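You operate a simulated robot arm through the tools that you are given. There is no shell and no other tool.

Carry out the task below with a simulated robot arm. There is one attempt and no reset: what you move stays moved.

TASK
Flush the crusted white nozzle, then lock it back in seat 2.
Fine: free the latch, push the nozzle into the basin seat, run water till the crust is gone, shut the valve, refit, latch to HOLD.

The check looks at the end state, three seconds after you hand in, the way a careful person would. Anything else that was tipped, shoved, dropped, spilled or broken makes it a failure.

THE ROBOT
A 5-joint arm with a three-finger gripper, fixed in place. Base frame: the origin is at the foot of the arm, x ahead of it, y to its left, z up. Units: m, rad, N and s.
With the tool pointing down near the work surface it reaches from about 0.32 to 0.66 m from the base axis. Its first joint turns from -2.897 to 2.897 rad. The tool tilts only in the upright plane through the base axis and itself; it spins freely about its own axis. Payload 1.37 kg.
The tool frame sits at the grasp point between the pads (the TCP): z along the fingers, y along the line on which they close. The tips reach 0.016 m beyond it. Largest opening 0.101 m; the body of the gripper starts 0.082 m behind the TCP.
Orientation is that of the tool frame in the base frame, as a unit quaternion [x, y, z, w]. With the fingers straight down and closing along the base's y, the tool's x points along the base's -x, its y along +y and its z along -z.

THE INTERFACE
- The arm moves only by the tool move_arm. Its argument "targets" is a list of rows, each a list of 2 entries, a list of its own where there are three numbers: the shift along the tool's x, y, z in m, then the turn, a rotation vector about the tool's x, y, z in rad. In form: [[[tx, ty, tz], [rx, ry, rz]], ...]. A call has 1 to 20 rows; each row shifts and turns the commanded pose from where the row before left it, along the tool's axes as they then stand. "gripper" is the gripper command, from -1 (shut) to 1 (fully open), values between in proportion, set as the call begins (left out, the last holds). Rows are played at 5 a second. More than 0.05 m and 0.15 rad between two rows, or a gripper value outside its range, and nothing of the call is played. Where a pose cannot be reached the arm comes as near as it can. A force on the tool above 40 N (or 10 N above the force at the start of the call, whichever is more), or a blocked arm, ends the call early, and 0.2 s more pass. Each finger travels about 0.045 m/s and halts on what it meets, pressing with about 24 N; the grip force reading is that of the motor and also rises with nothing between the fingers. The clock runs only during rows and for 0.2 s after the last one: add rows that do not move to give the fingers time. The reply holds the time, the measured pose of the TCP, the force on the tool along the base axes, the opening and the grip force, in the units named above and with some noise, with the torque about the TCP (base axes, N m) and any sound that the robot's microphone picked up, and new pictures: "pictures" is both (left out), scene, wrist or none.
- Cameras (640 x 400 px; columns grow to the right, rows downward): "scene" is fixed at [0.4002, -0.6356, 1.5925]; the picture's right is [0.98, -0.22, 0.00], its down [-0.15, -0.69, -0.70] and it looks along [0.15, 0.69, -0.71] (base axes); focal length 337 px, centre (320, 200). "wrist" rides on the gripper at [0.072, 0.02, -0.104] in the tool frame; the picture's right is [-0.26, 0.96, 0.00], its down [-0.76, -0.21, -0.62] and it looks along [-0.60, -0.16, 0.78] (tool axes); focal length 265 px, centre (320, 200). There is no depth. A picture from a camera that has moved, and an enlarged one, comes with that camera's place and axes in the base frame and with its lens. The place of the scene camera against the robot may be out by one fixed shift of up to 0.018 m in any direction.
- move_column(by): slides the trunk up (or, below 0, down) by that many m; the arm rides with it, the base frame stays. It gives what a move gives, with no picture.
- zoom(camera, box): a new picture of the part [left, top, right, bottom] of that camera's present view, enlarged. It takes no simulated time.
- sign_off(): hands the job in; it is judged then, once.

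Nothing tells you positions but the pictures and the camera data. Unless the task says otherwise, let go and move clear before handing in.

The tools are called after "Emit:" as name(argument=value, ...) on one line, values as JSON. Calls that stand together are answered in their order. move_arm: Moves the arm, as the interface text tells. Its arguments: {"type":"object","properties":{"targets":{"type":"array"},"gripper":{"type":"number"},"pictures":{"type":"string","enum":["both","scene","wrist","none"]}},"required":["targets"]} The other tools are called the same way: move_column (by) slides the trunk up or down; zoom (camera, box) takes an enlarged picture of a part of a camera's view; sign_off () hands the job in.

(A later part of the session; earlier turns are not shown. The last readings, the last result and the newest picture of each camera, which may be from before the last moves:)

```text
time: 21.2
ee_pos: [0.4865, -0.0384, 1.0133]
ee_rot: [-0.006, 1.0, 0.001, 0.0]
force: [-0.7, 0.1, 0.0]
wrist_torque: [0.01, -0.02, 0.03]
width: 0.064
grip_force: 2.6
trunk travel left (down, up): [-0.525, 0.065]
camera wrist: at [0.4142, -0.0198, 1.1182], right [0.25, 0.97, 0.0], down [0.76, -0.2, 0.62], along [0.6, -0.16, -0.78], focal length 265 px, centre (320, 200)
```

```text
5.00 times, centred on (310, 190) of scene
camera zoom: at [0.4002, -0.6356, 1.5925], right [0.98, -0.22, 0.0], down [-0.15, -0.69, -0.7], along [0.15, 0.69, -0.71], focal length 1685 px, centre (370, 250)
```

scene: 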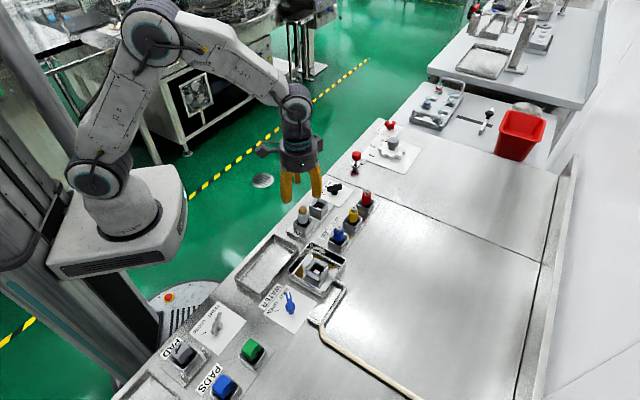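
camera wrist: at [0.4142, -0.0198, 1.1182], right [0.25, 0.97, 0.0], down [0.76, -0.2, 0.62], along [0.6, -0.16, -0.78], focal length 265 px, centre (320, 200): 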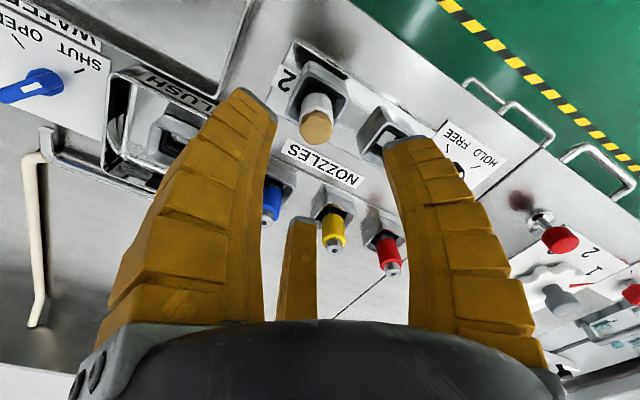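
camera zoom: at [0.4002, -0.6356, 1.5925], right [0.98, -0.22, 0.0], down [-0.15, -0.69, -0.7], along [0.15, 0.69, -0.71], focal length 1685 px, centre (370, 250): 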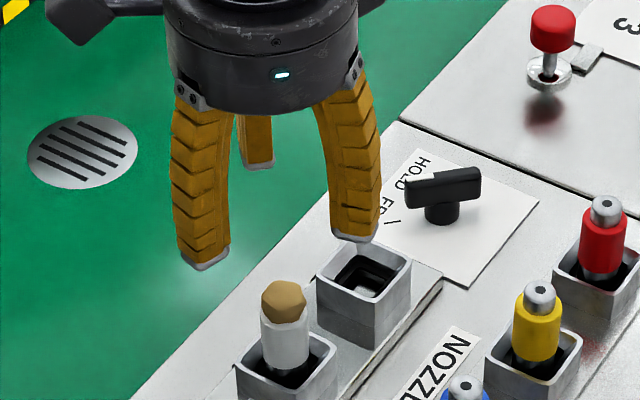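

The nozzle axis reads about (0.4865, -0.0405), the holder rim is near z 0.90, and the white body is exposed up to about 0.936. I'll descend around it with the fingers open.

Emit:
move_arm(targets=[[[-0.0005, -0.0018, 0.02], [0, 0, 0]], [[0, 0, 0.02], [0, 0, 0]], [[0, 0, 0.02], [0, 0, 0]], [[0, 0, 0.015], [0, 0, 0]], [[0, 0, 0], [0, 0, 0]]])

Emit:
zoom(camera="wrist", box=[220, 60, 420, 220])

Emit:
zoom(camera="scene", box=[260, 170, 360, 250])

```text
time: 22.4
ee_pos: [0.4862, -0.0421, 0.9377]
ee_rot: [-0.006, 1.0, 0.0, 0.0]
force: [0.3, -1.0, -0.2]
wrist_torque: [-0.03, 0.03, -0.01]
width: 0.0641
grip_force: 2.8
trunk travel left (down, up): [-0.525, 0.065]
camera wrist: at [0.4141, -0.0214, 1.0422], right [0.25, 0.97, 0.0], down [0.76, -0.2, 0.62], along [0.6, -0.16, -0.78], focal length 265 px, centre (320, 200)
```

scene: 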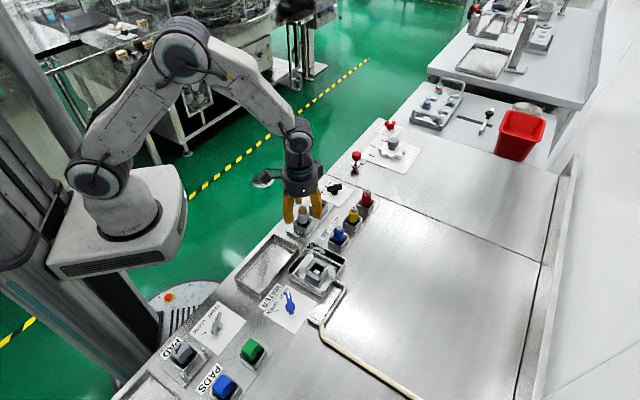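
wrist: 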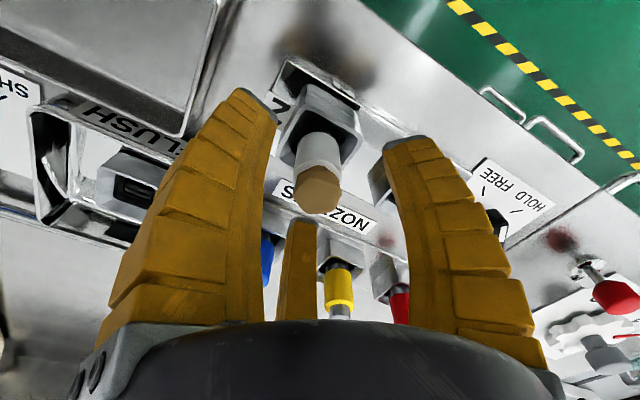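

```text
2.50 times, centred on (320, 140) of wrist
camera zoom: at [0.4141, -0.0214, 1.0422], right [0.25, 0.97, 0.0], down [0.76, -0.2, 0.62], along [0.6, -0.16, -0.78], focal length 664 px, centre (320, 350)
```

zoom: 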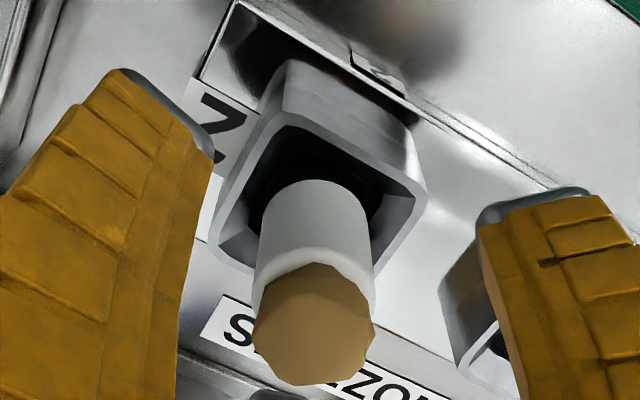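

```text
5.00 times, centred on (310, 210) of scene
camera zoom: at [0.4002, -0.6356, 1.5925], right [0.98, -0.22, 0.0], down [-0.15, -0.69, -0.7], along [0.15, 0.69, -0.71], focal length 1685 px, centre (370, 150)
```

zoom: 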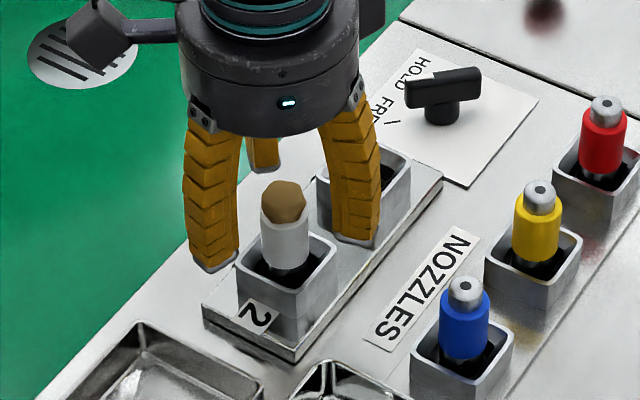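

The nozzle is centred between the fingers. I'll lower the last 13 mm and grip.

Emit:
move_arm(targets=[[[0, 0.0005, 0.0065], [0, 0, 0]], [[0, 0, 0.0065], [0, 0, 0]], [[0, 0, 0], [0, 0, 0]]], pictures="none")

Emit:
move_arm(targets=[[[0, 0, 0], [0, 0, 0]], [[0, 0, 0], [0, 0, 0]], [[0, 0, 0], [0, 0, 0]], [[0, 0, 0], [0, 0, 0]], [[0, 0, 0], [0, 0, 0]]], gripper=-1)

Emit:
zoom(camera="wrist", box=[220, 60, 420, 220])

Emit:
zoom(camera="scene", box=[260, 170, 360, 250])

```text
time: 23.2
ee_pos: [0.4869, -0.0396, 0.9267]
ee_rot: [-0.005, 1.0, 0.001, 0.0]
force: [-0.1, -0.2, -1.2]
wrist_torque: [0.0, 0.0, 0.0]
width: 0.0637
grip_force: 2.7
trunk travel left (down, up): [-0.525, 0.065]
```

```text
time: 24.4
ee_pos: [0.487, -0.0415, 0.9272]
ee_rot: [-0.004, 1.0, -0.001, 0.002]
force: [4.2, -5.4, 8.0]
wrist_torque: [-0.15, -0.09, 0.03]
width: 0.022
grip_force: 23.8
trunk travel left (down, up): [-0.525, 0.065]
camera wrist: at [0.4159, -0.0224, 1.0314], right [0.26, 0.97, 0.0], down [0.76, -0.2, 0.62], along [0.6, -0.16, -0.78], focal length 265 px, centre (320, 200)
```

scene: 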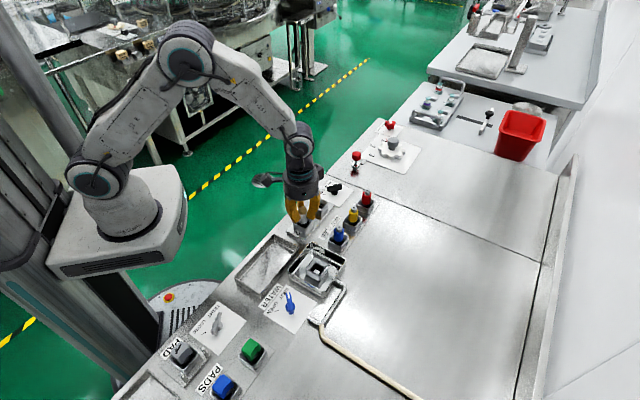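
wrist: 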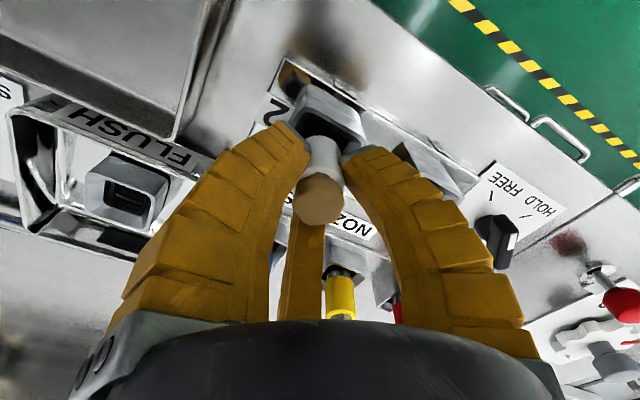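

```text
2.50 times, centred on (320, 140) of wrist
camera zoom: at [0.4159, -0.0224, 1.0314], right [0.26, 0.97, 0.0], down [0.76, -0.2, 0.62], along [0.6, -0.16, -0.78], focal length 664 px, centre (320, 350)
```

zoom: 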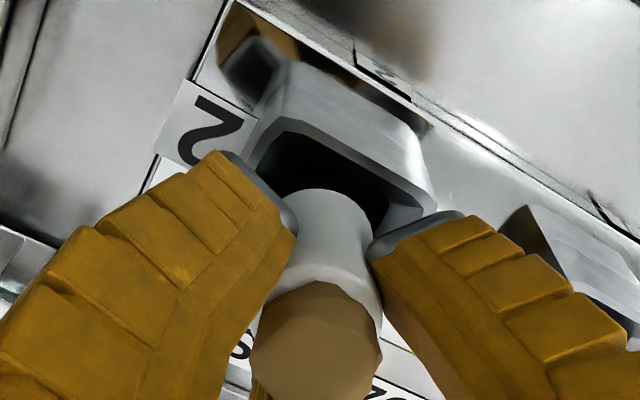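

```text
5.00 times, centred on (310, 210) of scene
camera zoom: at [0.4002, -0.6356, 1.5925], right [0.98, -0.22, 0.0], down [-0.15, -0.69, -0.7], along [0.15, 0.69, -0.71], focal length 1685 px, centre (370, 150)
```

zoom: 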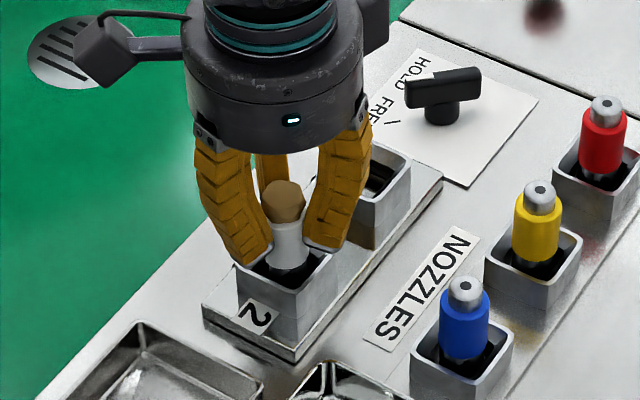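

The nozzle is gripped with a width of 22 mm and low side load. I'll record the seated TCP as about (0.487, -0.041, 0.927) and lift slowly.

Emit:
move_arm(targets=[[[0, 0, -0.004], [0, 0, 0]], [[0, 0, -0.004], [0, 0, 0]], [[0, 0, 0], [0, 0, 0]]], pictures="none")

Emit:
move_arm(targets=[[[0, 0, -0.008], [0, 0, 0]], [[0, 0, -0.008], [0, 0, 0]], [[0, 0, 0], [0, 0, 0]]])

Emit:
zoom(camera="scene", box=[260, 160, 360, 240])

```text
time: 25.2
ee_pos: [0.4864, -0.0406, 0.9345]
ee_rot: [-0.006, 1.0, 0.0, -0.001]
force: [0.0, -0.7, -1.4]
wrist_torque: [0.0, -0.01, 0.0]
width: 0.019
grip_force: 23.8
trunk travel left (down, up): [-0.525, 0.065]
```

```text
time: 26.0
ee_pos: [0.4877, -0.0406, 0.9517]
ee_rot: [-0.005, 1.0, 0.0, 0.0]
force: [-1.1, -0.1, 0.5]
wrist_torque: [-0.01, -0.03, 0.05]
width: 0.0195
grip_force: 24.1
trunk travel left (down, up): [-0.525, 0.065]
camera wrist: at [0.4158, -0.0219, 1.0561], right [0.25, 0.97, 0.0], down [0.76, -0.2, 0.62], along [0.6, -0.16, -0.78], focal length 265 px, centre (320, 200)
```

scene: 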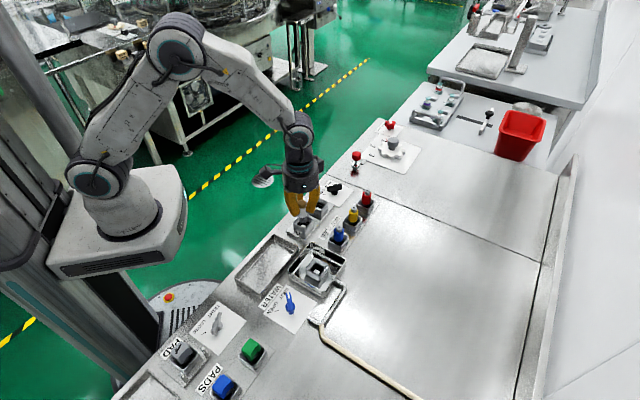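
wrist: 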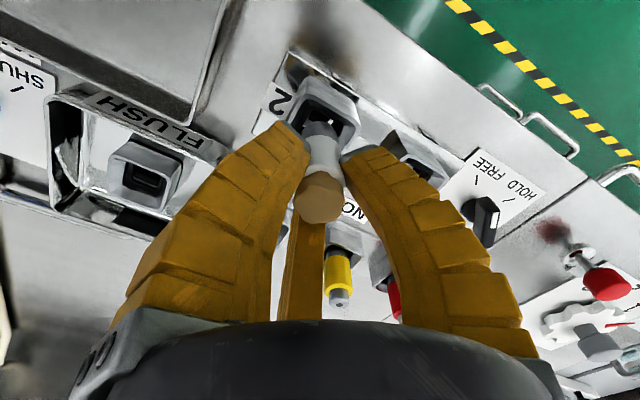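

```text
5.00 times, centred on (310, 200) of scene
camera zoom: at [0.4002, -0.6356, 1.5925], right [0.98, -0.22, 0.0], down [-0.15, -0.69, -0.7], along [0.15, 0.69, -0.71], focal length 1685 px, centre (370, 200)
```

zoom: 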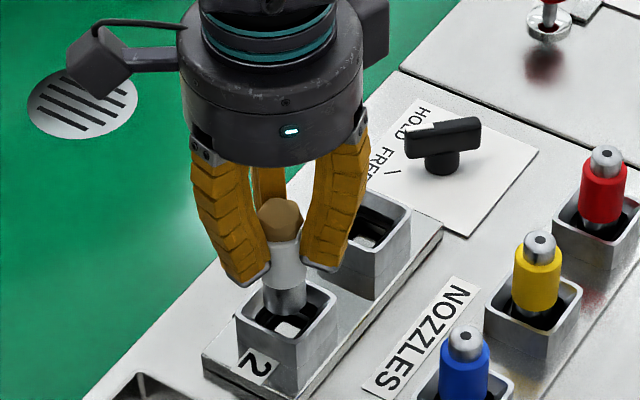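

The nozzle slides up freely and shows a grey shank below. I'll lift it clear of the holder and inspect its shape.

Emit:
move_arm(targets=[[[0, 0, -0.02], [0, 0, 0]], [[0, 0, -0.02], [0, 0, 0]], [[0, 0, -0.02], [0, 0, 0]], [[0, 0, 0], [0, 0, 0]]])

Emit:
zoom(camera="scene", box=[260, 140, 360, 220])

Emit:
zoom(camera="wrist", box=[220, 60, 420, 220])

Emit:
zoom(camera="wrist", box=[20, 60, 260, 220])

```text
time: 27.0
ee_pos: [0.4881, -0.0436, 1.013]
ee_rot: [-0.005, 1.0, 0.0, 0.0]
force: [0.6, 0.1, -1.1]
wrist_torque: [-0.01, -0.01, -0.02]
width: 0.0194
grip_force: 24.4
trunk travel left (down, up): [-0.525, 0.065]
camera wrist: at [0.4159, -0.024, 1.117], right [0.26, 0.97, 0.0], down [0.76, -0.2, 0.62], along [0.6, -0.16, -0.78], focal length 265 px, centre (320, 200)
```

scene: 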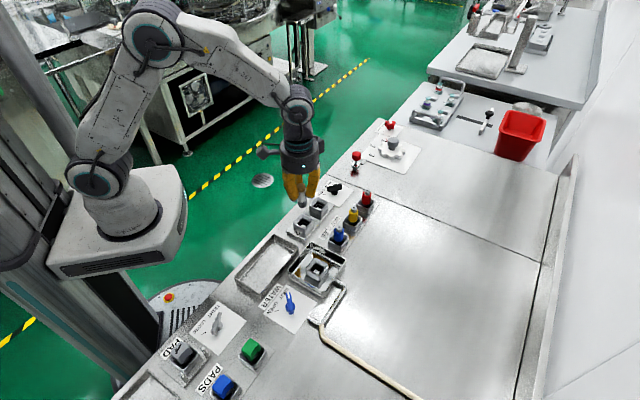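
wrist: 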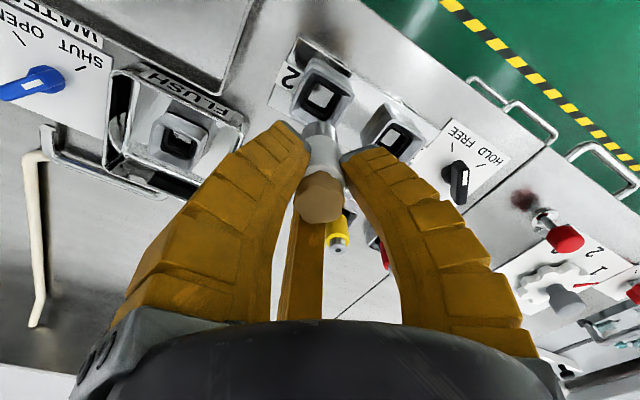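

```text
5.00 times, centred on (310, 180) of scene
camera zoom: at [0.4002, -0.6356, 1.5925], right [0.98, -0.22, 0.0], down [-0.15, -0.69, -0.7], along [0.15, 0.69, -0.71], focal length 1685 px, centre (370, 300)
```

zoom: 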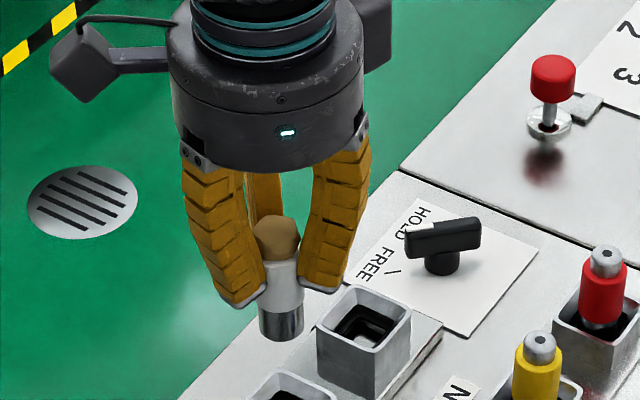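

```text
2.50 times, centred on (320, 140) of wrist
camera zoom: at [0.4159, -0.024, 1.117], right [0.26, 0.97, 0.0], down [0.76, -0.2, 0.62], along [0.6, -0.16, -0.78], focal length 664 px, centre (320, 350)
```

zoom: 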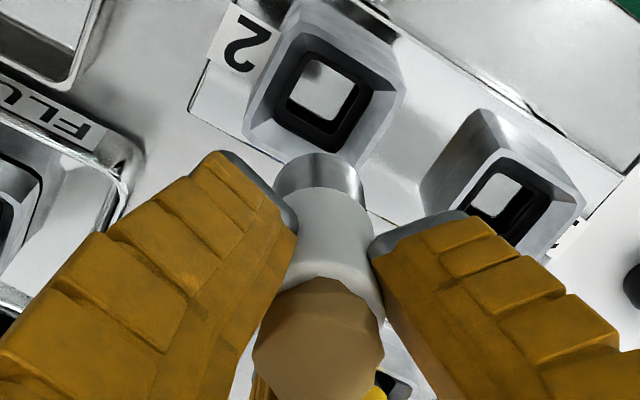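

```text
2.50 times, centred on (140, 140) of wrist
camera zoom: at [0.4159, -0.024, 1.117], right [0.26, 0.97, 0.0], down [0.76, -0.2, 0.62], along [0.6, -0.16, -0.78], focal length 664 px, centre (770, 350)
```

zoom: 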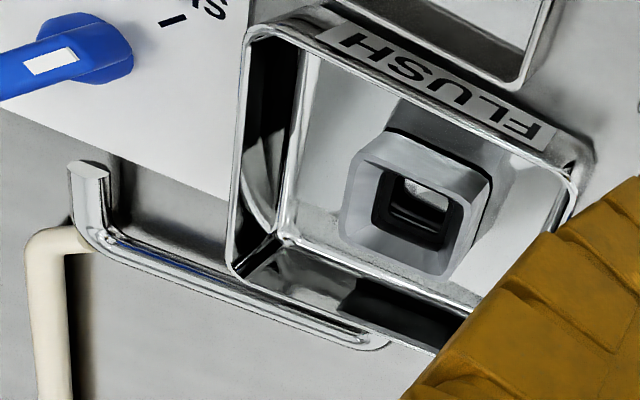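

The nozzle is a plain round body with a grey shank, and the seats are square funnels. Next I'll carry it over the basin seat at safe height and measure that seat from above.

Emit:
move_arm(targets=[[[0, -0.025, -0.005], [0, 0, 0]], [[0, -0.025, -0.005], [0, 0, 0]], [[0, -0.025, 0], [0, 0, 0]], [[0, -0.025, 0], [0, 0, 0]], [[0, -0.02, 0], [0, 0, 0]], [[0, -0.02, 0], [0, 0, 0]], [[0, 0, 0], [0, 0, 0]]])

Emit:
zoom(camera="wrist", box=[220, 40, 420, 200])

Emit:
zoom(camera="scene", box=[260, 190, 380, 290])

```text
time: 28.6
ee_pos: [0.4889, -0.181, 1.0224]
ee_rot: [-0.005, 1.0, 0.0, 0.0]
force: [1.1, 0.3, -1.5]
wrist_torque: [-0.02, -0.01, 0.02]
width: 0.0195
grip_force: 23.9
trunk travel left (down, up): [-0.525, 0.065]
camera wrist: at [0.4166, -0.1624, 1.1259], right [0.25, 0.97, 0.0], down [0.76, -0.2, 0.62], along [0.6, -0.16, -0.78], focal length 265 px, centre (320, 200)
```

scene: 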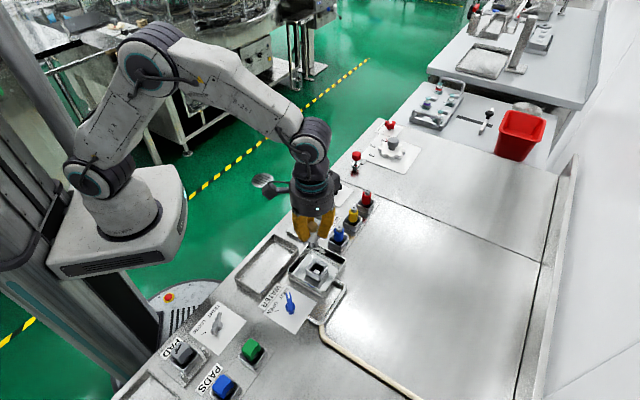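
wrist: 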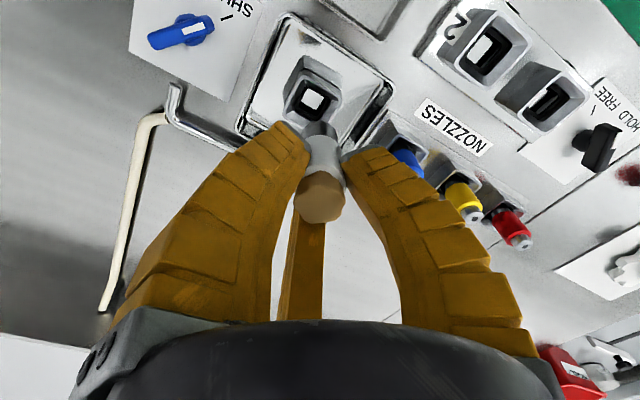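

```text
2.50 times, centred on (320, 120) of wrist
camera zoom: at [0.4166, -0.1624, 1.1259], right [0.25, 0.97, 0.0], down [0.76, -0.2, 0.62], along [0.6, -0.16, -0.78], focal length 664 px, centre (320, 400)
```

zoom: 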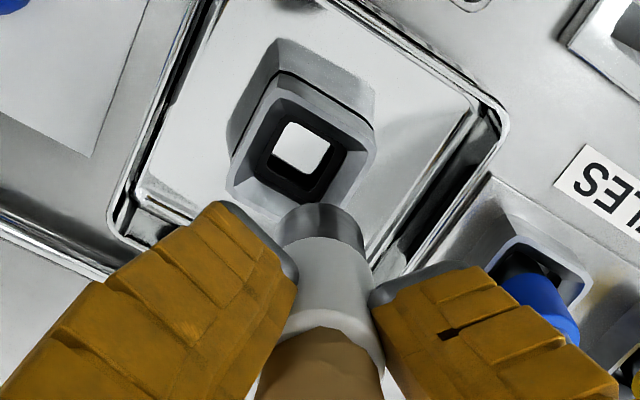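

```text
4.00 times, centred on (320, 240) of scene
camera zoom: at [0.4002, -0.6356, 1.5925], right [0.98, -0.22, 0.0], down [-0.15, -0.69, -0.7], along [0.15, 0.69, -0.71], focal length 1348 px, centre (320, 40)
```

zoom: 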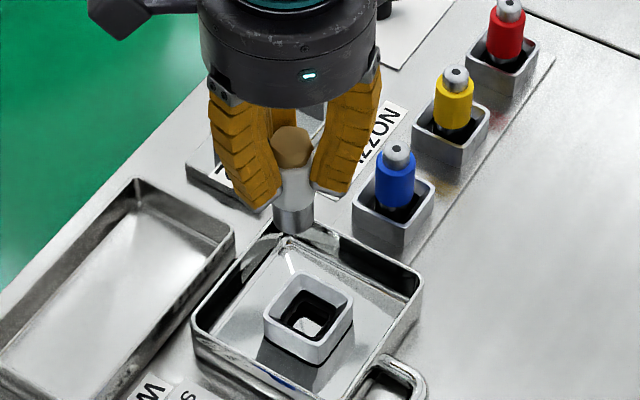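

The basin seat triangulates to about (0.492, -0.188) with its rim near z 0.89. I'll shift over it, lower until the shank is just above the rim, and check the alignment.

Emit:
move_arm(targets=[[[-0.003, -0.0067, 0.02], [0, 0, 0]], [[0, 0, 0.02], [0, 0, 0]], [[0, 0, 0.02], [0, 0, 0]], [[0, 0, 0], [0, 0, 0]]])

Emit:
zoom(camera="wrist", box=[220, 40, 420, 200])

Emit:
zoom(camera="scene", box=[270, 220, 370, 300])

```text
time: 29.6
ee_pos: [0.491, -0.1872, 0.9619]
ee_rot: [-0.006, 1.0, 0.0, 0.0]
force: [0.3, 0.7, -0.8]
wrist_torque: [-0.04, 0.0, -0.01]
width: 0.0192
grip_force: 23.8
trunk travel left (down, up): [-0.525, 0.065]
camera wrist: at [0.4197, -0.1688, 1.0654], right [0.25, 0.97, 0.0], down [0.76, -0.2, 0.62], along [0.6, -0.16, -0.78], focal length 265 px, centre (320, 200)
```

scene: 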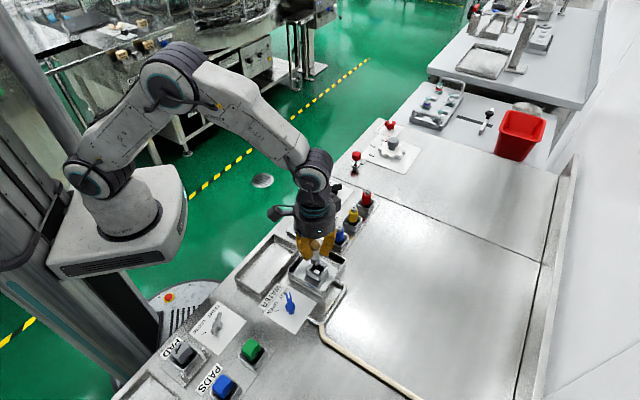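
wrist: 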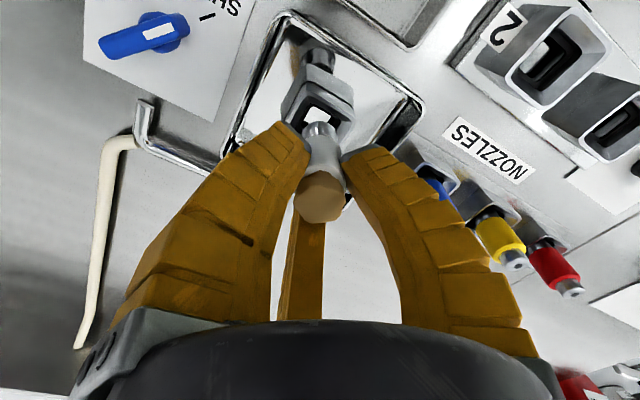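

```text
2.50 times, centred on (320, 120) of wrist
camera zoom: at [0.4197, -0.1688, 1.0654], right [0.25, 0.97, 0.0], down [0.76, -0.2, 0.62], along [0.6, -0.16, -0.78], focal length 664 px, centre (320, 400)
```

zoom: 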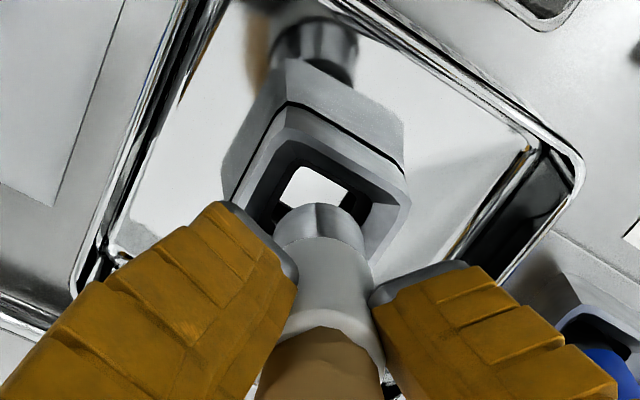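

```text
5.00 times, centred on (320, 260) of scene
camera zoom: at [0.4002, -0.6356, 1.5925], right [0.98, -0.22, 0.0], down [-0.15, -0.69, -0.7], along [0.15, 0.69, -0.71], focal length 1685 px, centre (320, -100)
```

zoom: 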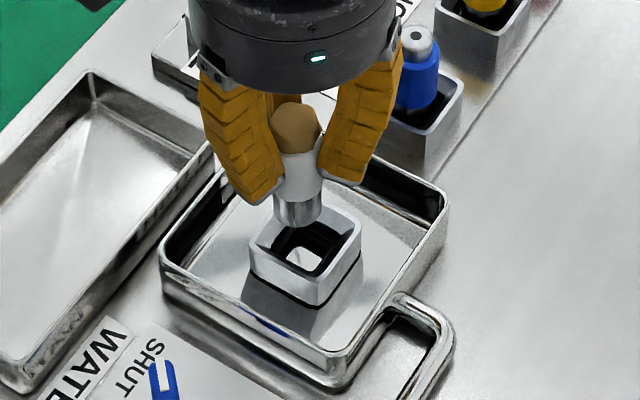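

The alignment looks close, but I want better numbers. I'll take tighter zooms of the shank and the seat from both cameras.

Emit:
zoom(camera="wrist", box=[275, 60, 365, 150])

Emit:
zoom(camera="scene", box=[295, 235, 345, 290])

```text
4.44 times, centred on (320, 105) of wrist
camera zoom: at [0.4197, -0.1688, 1.0654], right [0.25, 0.97, 0.0], down [0.76, -0.2, 0.62], along [0.6, -0.16, -0.78], focal length 1180 px, centre (320, 622)
```

zoom: 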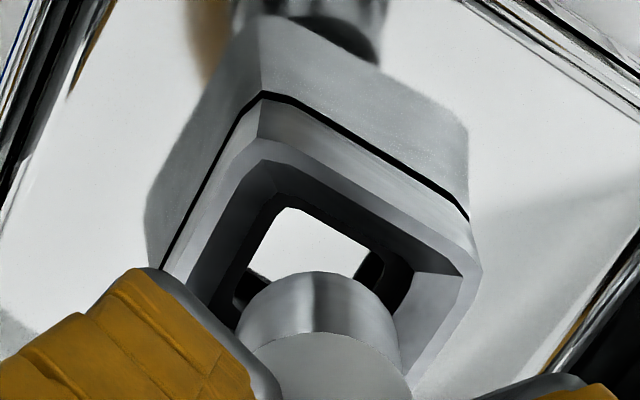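

```text
7.27 times, centred on (320, 262) of scene
camera zoom: at [0.4002, -0.6356, 1.5925], right [0.98, -0.22, 0.0], down [-0.15, -0.69, -0.7], along [0.15, 0.69, -0.71], focal length 2451 px, centre (320, -254)
```

zoom: 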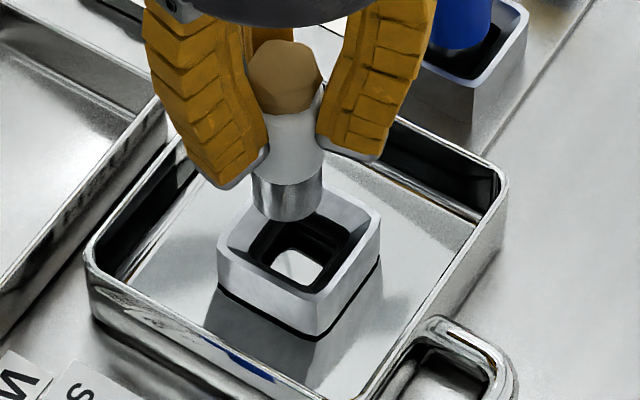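

The shank is within about 3 mm of the seat centre. I'll nudge it across and lower it slowly into the funnel, watching the force.

Emit:
move_arm(targets=[[[-0.0025, 0.002, 0.003], [0, 0, 0]], [[0, 0, 0.006], [0, 0, 0]], [[0, 0, 0.006], [0, 0, 0]], [[0, 0, 0.005], [0, 0, 0]], [[0, 0, 0], [0, 0, 0]]])

Emit:
zoom(camera="scene", box=[290, 225, 350, 285])

Emit:
zoom(camera="wrist", box=[275, 60, 365, 150])

```text
time: 30.8
ee_pos: [0.4933, -0.1866, 0.94]
ee_rot: [-0.005, 1.0, 0.0, 0.0]
force: [0.3, -0.3, -0.2]
wrist_torque: [0.03, 0.01, 0.01]
width: 0.019
grip_force: 23.8
trunk travel left (down, up): [-0.525, 0.065]
camera wrist: at [0.4229, -0.1674, 1.0451], right [0.25, 0.97, 0.0], down [0.76, -0.2, 0.62], along [0.6, -0.16, -0.78], focal length 265 px, centre (320, 200)
```

scene: 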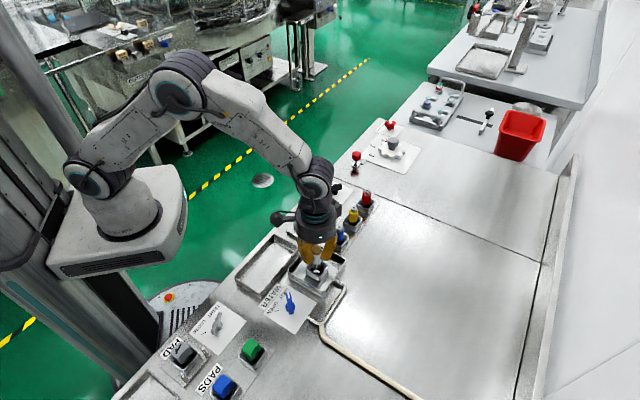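
wrist: 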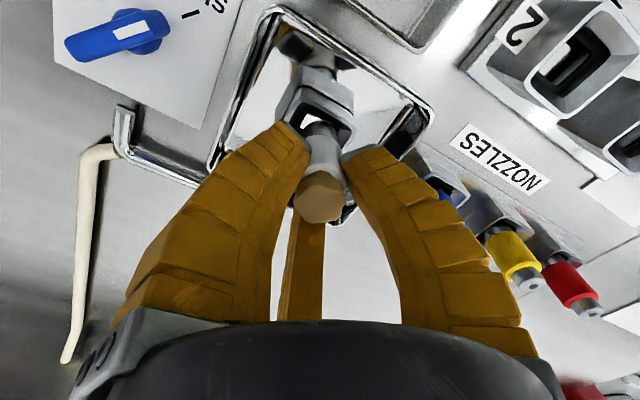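

```text
6.67 times, centred on (320, 255) of scene
camera zoom: at [0.4002, -0.6356, 1.5925], right [0.98, -0.22, 0.0], down [-0.15, -0.69, -0.7], along [0.15, 0.69, -0.71], focal length 2247 px, centre (320, -167)
```

zoom: 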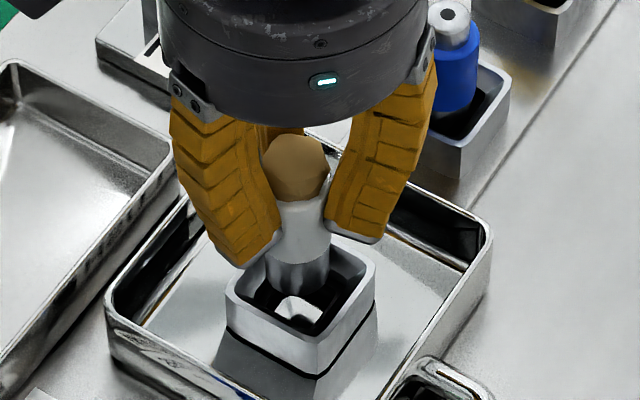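

```text
4.44 times, centred on (320, 105) of wrist
camera zoom: at [0.4229, -0.1674, 1.0451], right [0.25, 0.97, 0.0], down [0.76, -0.2, 0.62], along [0.6, -0.16, -0.78], focal length 1180 px, centre (320, 622)
```

zoom: 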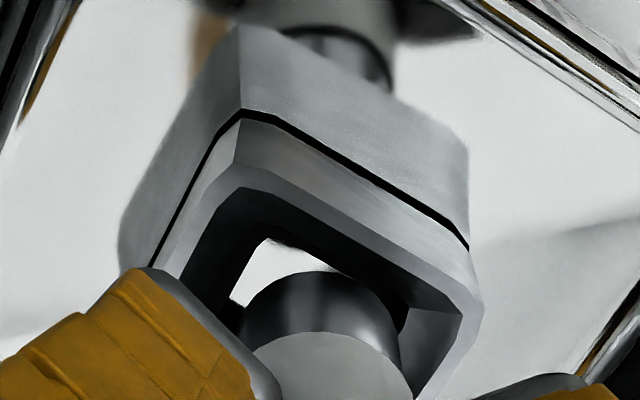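

The shank is entering the funnel, centred and with no contact force. I'll continue down slowly.

Emit:
move_arm(targets=[[[0, 0, 0.004], [0, 0, 0]], [[0, 0, 0.004], [0, 0, 0]], [[0, 0, 0.004], [0, 0, 0]], [[0, 0, 0], [0, 0, 0]]])

Emit:
zoom(camera="scene", box=[290, 225, 350, 285])

Emit:
zoom(camera="wrist", box=[275, 60, 365, 150])

```text
time: 31.8
ee_pos: [0.4953, -0.1869, 0.9277]
ee_rot: [-0.005, 1.0, 0.001, 0.0]
force: [1.6, -9.8, 0.6]
wrist_torque: [-0.47, -0.02, 0.04]
width: 0.0197
grip_force: 23.0
trunk travel left (down, up): [-0.525, 0.065]
camera wrist: at [0.423, -0.1684, 1.0331], right [0.26, 0.97, 0.0], down [0.76, -0.2, 0.62], along [0.6, -0.16, -0.78], focal length 265 px, centre (320, 200)
```

scene: 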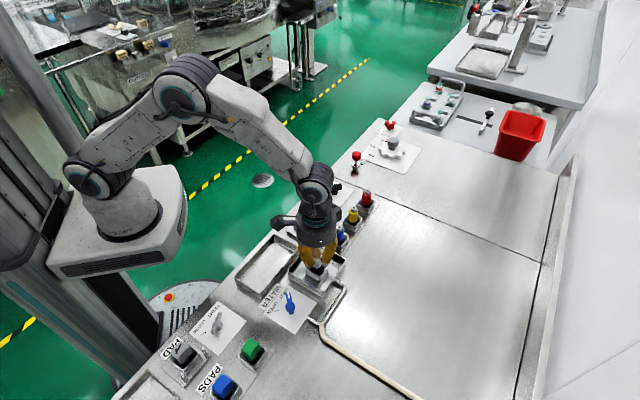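
wrist: 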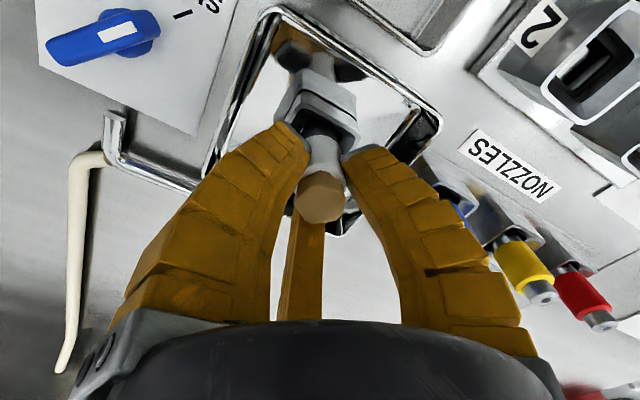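

```text
6.67 times, centred on (320, 255) of scene
camera zoom: at [0.4002, -0.6356, 1.5925], right [0.98, -0.22, 0.0], down [-0.15, -0.69, -0.7], along [0.15, 0.69, -0.71], focal length 2247 px, centre (320, -167)
```

zoom: 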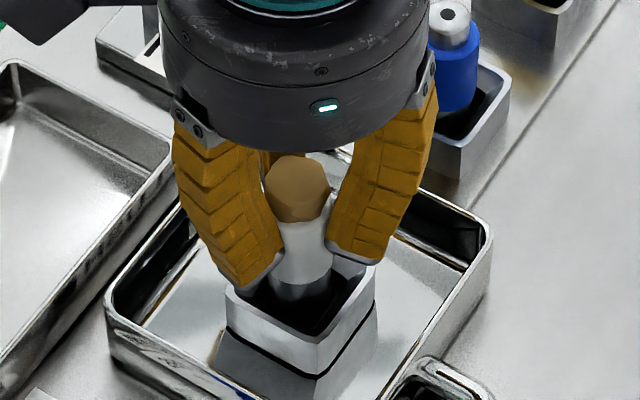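

```text
4.44 times, centred on (320, 105) of wrist
camera zoom: at [0.423, -0.1684, 1.0331], right [0.26, 0.97, 0.0], down [0.76, -0.2, 0.62], along [0.6, -0.16, -0.78], focal length 1180 px, centre (320, 622)
```

zoom: 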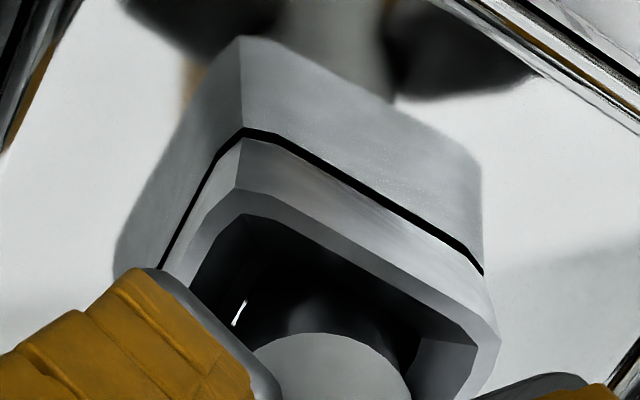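

There's about 10 N of side contact in -y, so the shank is touching the +y wall. I'll shift -2 mm in y and continue down gently.

Emit:
move_arm(targets=[[[0, -0.001, 0], [0, 0, 0]], [[0, -0.001, 0], [0, 0, 0]], [[0, 0, 0.002], [0, 0, 0]], [[0, 0, 0], [0, 0, 0]]], pictures="none")

Emit:
move_arm(targets=[[[0, 0, 0.002], [0, 0, 0]], [[0, 0, 0.002], [0, 0, 0]], [[0, 0, 0], [0, 0, 0]]])

Emit:
zoom(camera="scene", box=[290, 225, 350, 285])

```text
time: 32.8
ee_pos: [0.4949, -0.1889, 0.9254]
ee_rot: [-0.006, 1.0, 0.0, -0.001]
force: [3.2, -1.9, -1.1]
wrist_torque: [-0.05, -0.15, 0.0]
width: 0.0186
grip_force: 24.1
trunk travel left (down, up): [-0.525, 0.065]
```

```text
time: 33.6
ee_pos: [0.4943, -0.1893, 0.9226]
ee_rot: [-0.004, 1.0, 0.001, 0.001]
force: [0.9, -1.1, -0.4]
wrist_torque: [-0.05, -0.02, 0.03]
width: 0.0189
grip_force: 23.6
trunk travel left (down, up): [-0.525, 0.065]
camera wrist: at [0.423, -0.169, 1.027], right [0.25, 0.97, 0.0], down [0.76, -0.2, 0.62], along [0.6, -0.16, -0.78], focal length 265 px, centre (320, 200)
```

scene: 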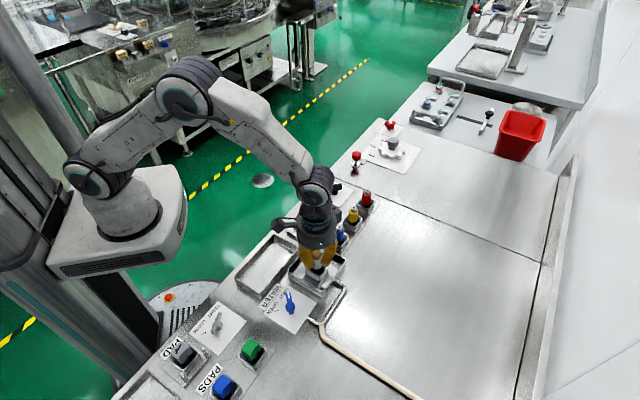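
wrist: 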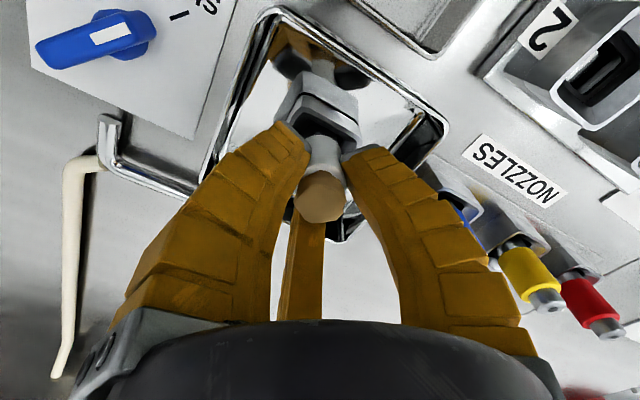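

```text
6.67 times, centred on (320, 255) of scene
camera zoom: at [0.4002, -0.6356, 1.5925], right [0.98, -0.22, 0.0], down [-0.15, -0.69, -0.7], along [0.15, 0.69, -0.71], focal length 2247 px, centre (320, -167)
```

zoom: 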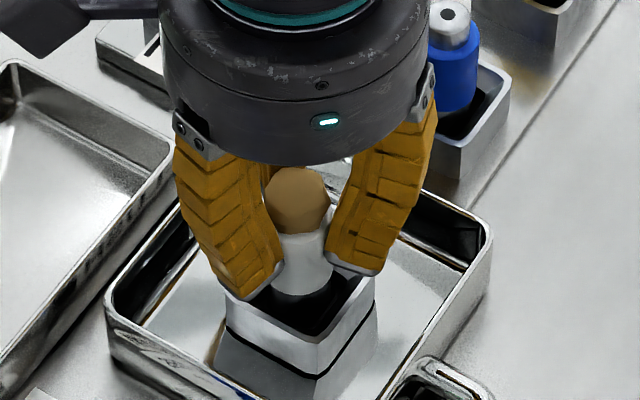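

It's sliding freely. I'll continue down in small steps until I feel the bottom.

Emit:
move_arm(targets=[[[0, 0, 0.002], [0, 0, 0]], [[0, 0, 0.002], [0, 0, 0]], [[0, 0, 0], [0, 0, 0]]], pictures="none")

Emit:
move_arm(targets=[[[0, 0, 0.002], [0, 0, 0]], [[0, 0, 0.002], [0, 0, 0]], [[0, 0, 0], [0, 0, 0]]])

Emit:
zoom(camera="scene", box=[290, 225, 350, 285])

Emit:
zoom(camera="wrist", box=[275, 60, 365, 150])

```text
time: 34.4
ee_pos: [0.4931, -0.1885, 0.9202]
ee_rot: [-0.006, 1.0, -0.001, 0.003]
force: [3.8, -1.3, 10.5]
wrist_torque: [0.25, 0.07, 0.04]
width: 0.0219
grip_force: 23.7
trunk travel left (down, up): [-0.525, 0.065]
```

```text
time: 35.2
ee_pos: [0.4943, -0.1875, 0.9163]
ee_rot: [-0.005, 1.0, -0.001, 0.002]
force: [5.4, -1.4, 21.0]
wrist_torque: [0.05, -0.11, 0.02]
width: 0.0267
grip_force: 23.8
trunk travel left (down, up): [-0.525, 0.065]
camera wrist: at [0.4228, -0.1687, 1.0205], right [0.25, 0.97, 0.0], down [0.76, -0.2, 0.62], along [0.6, -0.16, -0.78], focal length 265 px, centre (320, 200)
```

scene: 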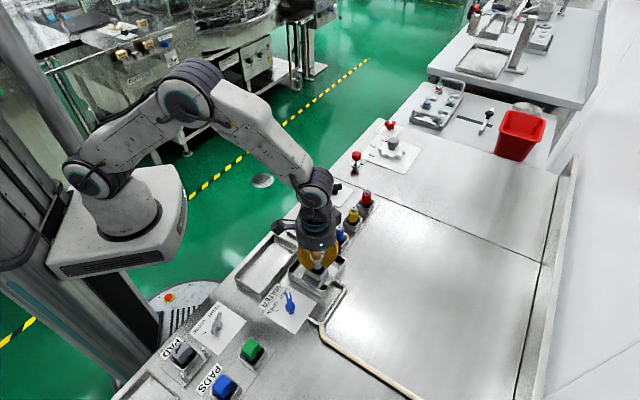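
wrist: 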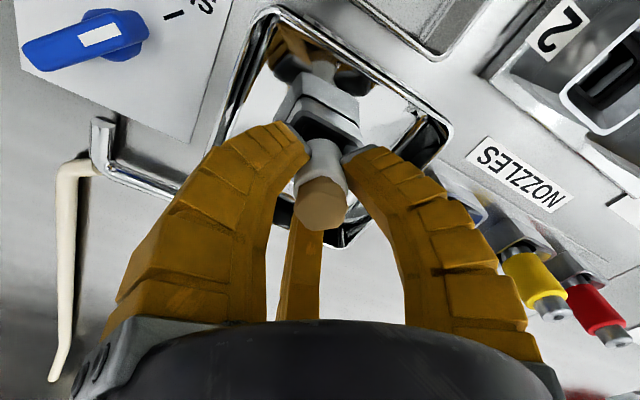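

```text
6.67 times, centred on (320, 255) of scene
camera zoom: at [0.4002, -0.6356, 1.5925], right [0.98, -0.22, 0.0], down [-0.15, -0.69, -0.7], along [0.15, 0.69, -0.71], focal length 2247 px, centre (320, -167)
```

zoom: 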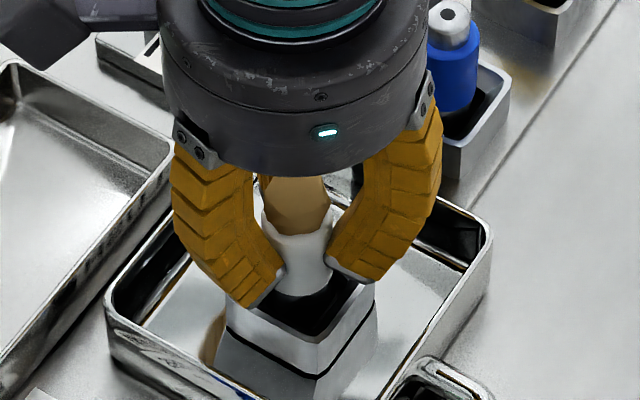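

```text
4.44 times, centred on (320, 105) of wrist
camera zoom: at [0.4228, -0.1687, 1.0205], right [0.25, 0.97, 0.0], down [0.76, -0.2, 0.62], along [0.6, -0.16, -0.78], focal length 1180 px, centre (320, 622)
```

zoom: 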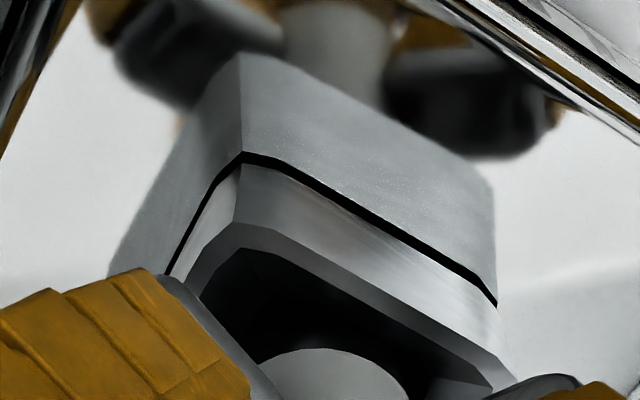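

Axial force rose to 21 N while the fingers slid on the body, so the nozzle has bottomed. I'll relax the push, release, and look at how it sits.

Emit:
move_arm(targets=[[[0, 0, -0.003], [0, 0, 0]], [[0, 0, 0], [0, 0, 0]]], pictures="none")

Emit:
move_arm(targets=[[[0, 0, 0], [0, 0, 0]], [[0, 0, 0], [0, 0, 0]], [[0, 0, 0], [0, 0, 0]], [[0, 0, 0], [0, 0, 0]], [[0, 0, 0], [0, 0, 0]]], gripper=0.2)

Emit:
zoom(camera="scene", box=[290, 225, 350, 285])

Emit:
zoom(camera="wrist", box=[240, 50, 400, 240])

```text
time: 35.8
ee_pos: [0.495, -0.1884, 0.9177]
ee_rot: [-0.005, 1.0, 0.0, 0.001]
force: [7.5, -4.7, 11.4]
wrist_torque: [-0.33, -0.17, -0.02]
width: 0.0234
grip_force: 24.0
trunk travel left (down, up): [-0.525, 0.065]
```

```text
time: 37.0
ee_pos: [0.4942, -0.1875, 0.9182]
ee_rot: [-0.004, 1.0, 0.0, 0.001]
force: [-0.1, 0.6, -0.6]
wrist_torque: [0.0, 0.04, 0.0]
width: 0.0639
grip_force: 1.9
trunk travel left (down, up): [-0.525, 0.065]
camera wrist: at [0.4231, -0.1686, 1.0224], right [0.25, 0.97, 0.0], down [0.76, -0.2, 0.62], along [0.6, -0.16, -0.78], focal length 265 px, centre (320, 200)
```

scene: 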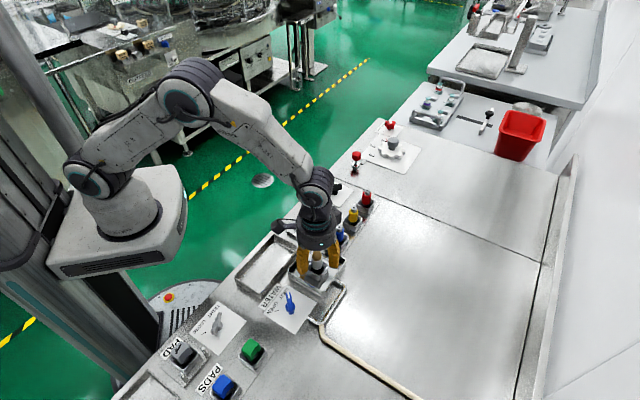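
wrist: 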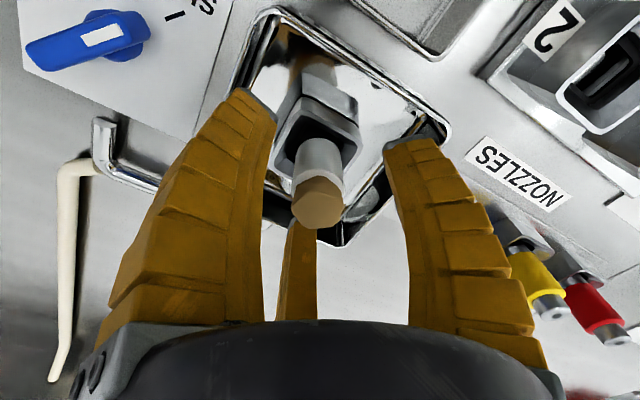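

```text
6.67 times, centred on (320, 255) of scene
camera zoom: at [0.4002, -0.6356, 1.5925], right [0.98, -0.22, 0.0], down [-0.15, -0.69, -0.7], along [0.15, 0.69, -0.71], focal length 2247 px, centre (320, -167)
```

zoom: 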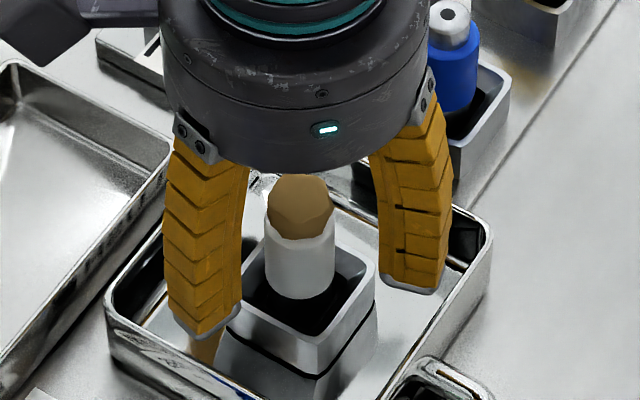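

```text
2.11 times, centred on (320, 145) of wrist
camera zoom: at [0.4231, -0.1686, 1.0224], right [0.25, 0.97, 0.0], down [0.76, -0.2, 0.62], along [0.6, -0.16, -0.78], focal length 559 px, centre (320, 316)
```

zoom: 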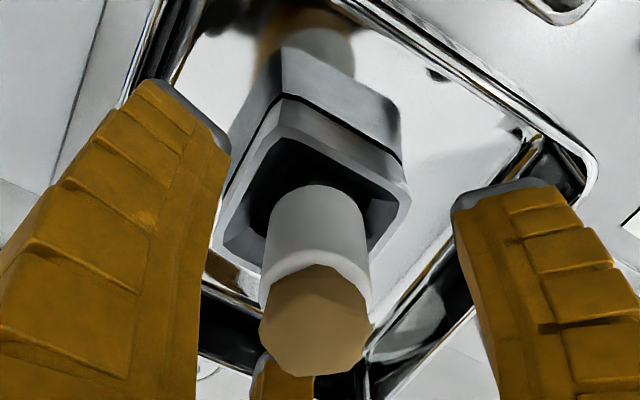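

The nozzle is seated upright in the basin seat, with the crust centre at about z 0.932. Next I'll rise clear and go over the blue water valve, spinning the tool 90° as I did for the latch.

Emit:
move_arm(targets=[[[0, 0, -0.025], [0, 0, 0]], [[0, 0, -0.025], [0, 0, 0]], [[0, 0, -0.025], [0, 0, 0]], [[0, 0, -0.025], [0, 0, 0]], [[0.021, -0.022, 0], [0, 0, 0]], [[0.021, -0.022, 0], [0, 0, 0]], [[0.021, -0.022, 0], [0, 0, 0]], [[0.021, -0.021, 0], [0, 0, 0]], [[0, 0, 0], [0, 0, 0]]], gripper=-0.1)

Emit:
zoom(camera="wrist", box=[200, 20, 440, 200])

Emit:
zoom(camera="scene", box=[250, 220, 370, 330])

```text
time: 39.0
ee_pos: [0.4108, -0.2746, 1.0204]
ee_rot: [-0.005, 1.0, 0.001, 0.0]
force: [-0.5, -0.4, 0.1]
wrist_torque: [0.02, -0.01, -0.01]
width: 0.0495
grip_force: 2.8
trunk travel left (down, up): [-0.525, 0.065]
camera wrist: at [0.3393, -0.2558, 1.1243], right [0.25, 0.97, 0.0], down [0.76, -0.2, 0.62], along [0.6, -0.16, -0.78], focal length 265 px, centre (320, 200)
```

scene: 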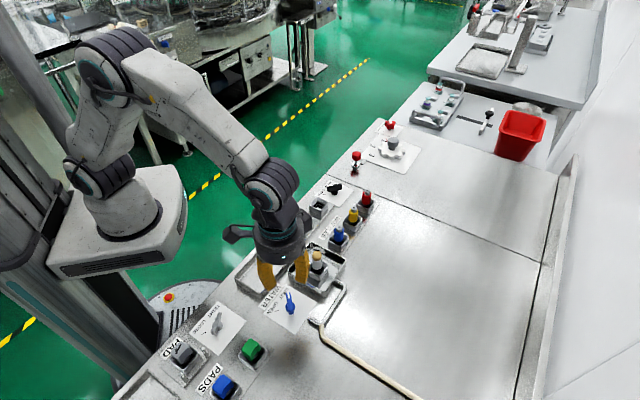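
wrist: 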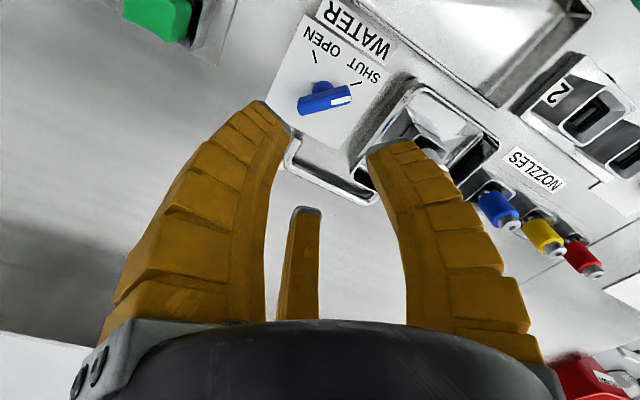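

```text
2.22 times, centred on (320, 110) of wrist
camera zoom: at [0.3393, -0.2558, 1.1243], right [0.25, 0.97, 0.0], down [0.76, -0.2, 0.62], along [0.6, -0.16, -0.78], focal length 590 px, centre (320, 400)
```

zoom: 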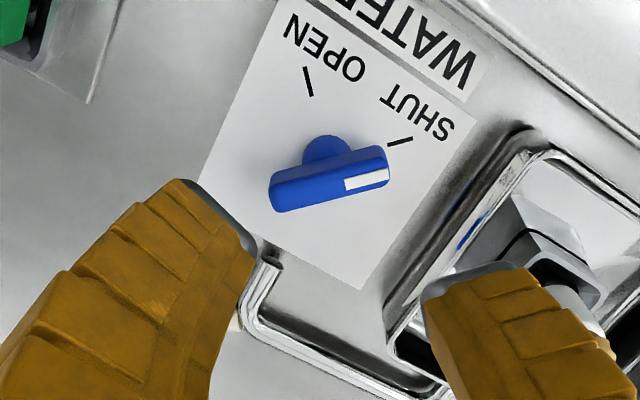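

```text
3.64 times, centred on (310, 275) of scene
camera zoom: at [0.4002, -0.6356, 1.5925], right [0.98, -0.22, 0.0], down [-0.15, -0.69, -0.7], along [0.15, 0.69, -0.71], focal length 1226 px, centre (356, -73)
```

zoom: 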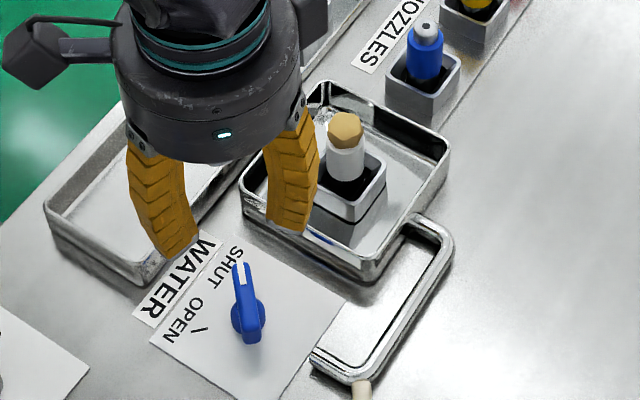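

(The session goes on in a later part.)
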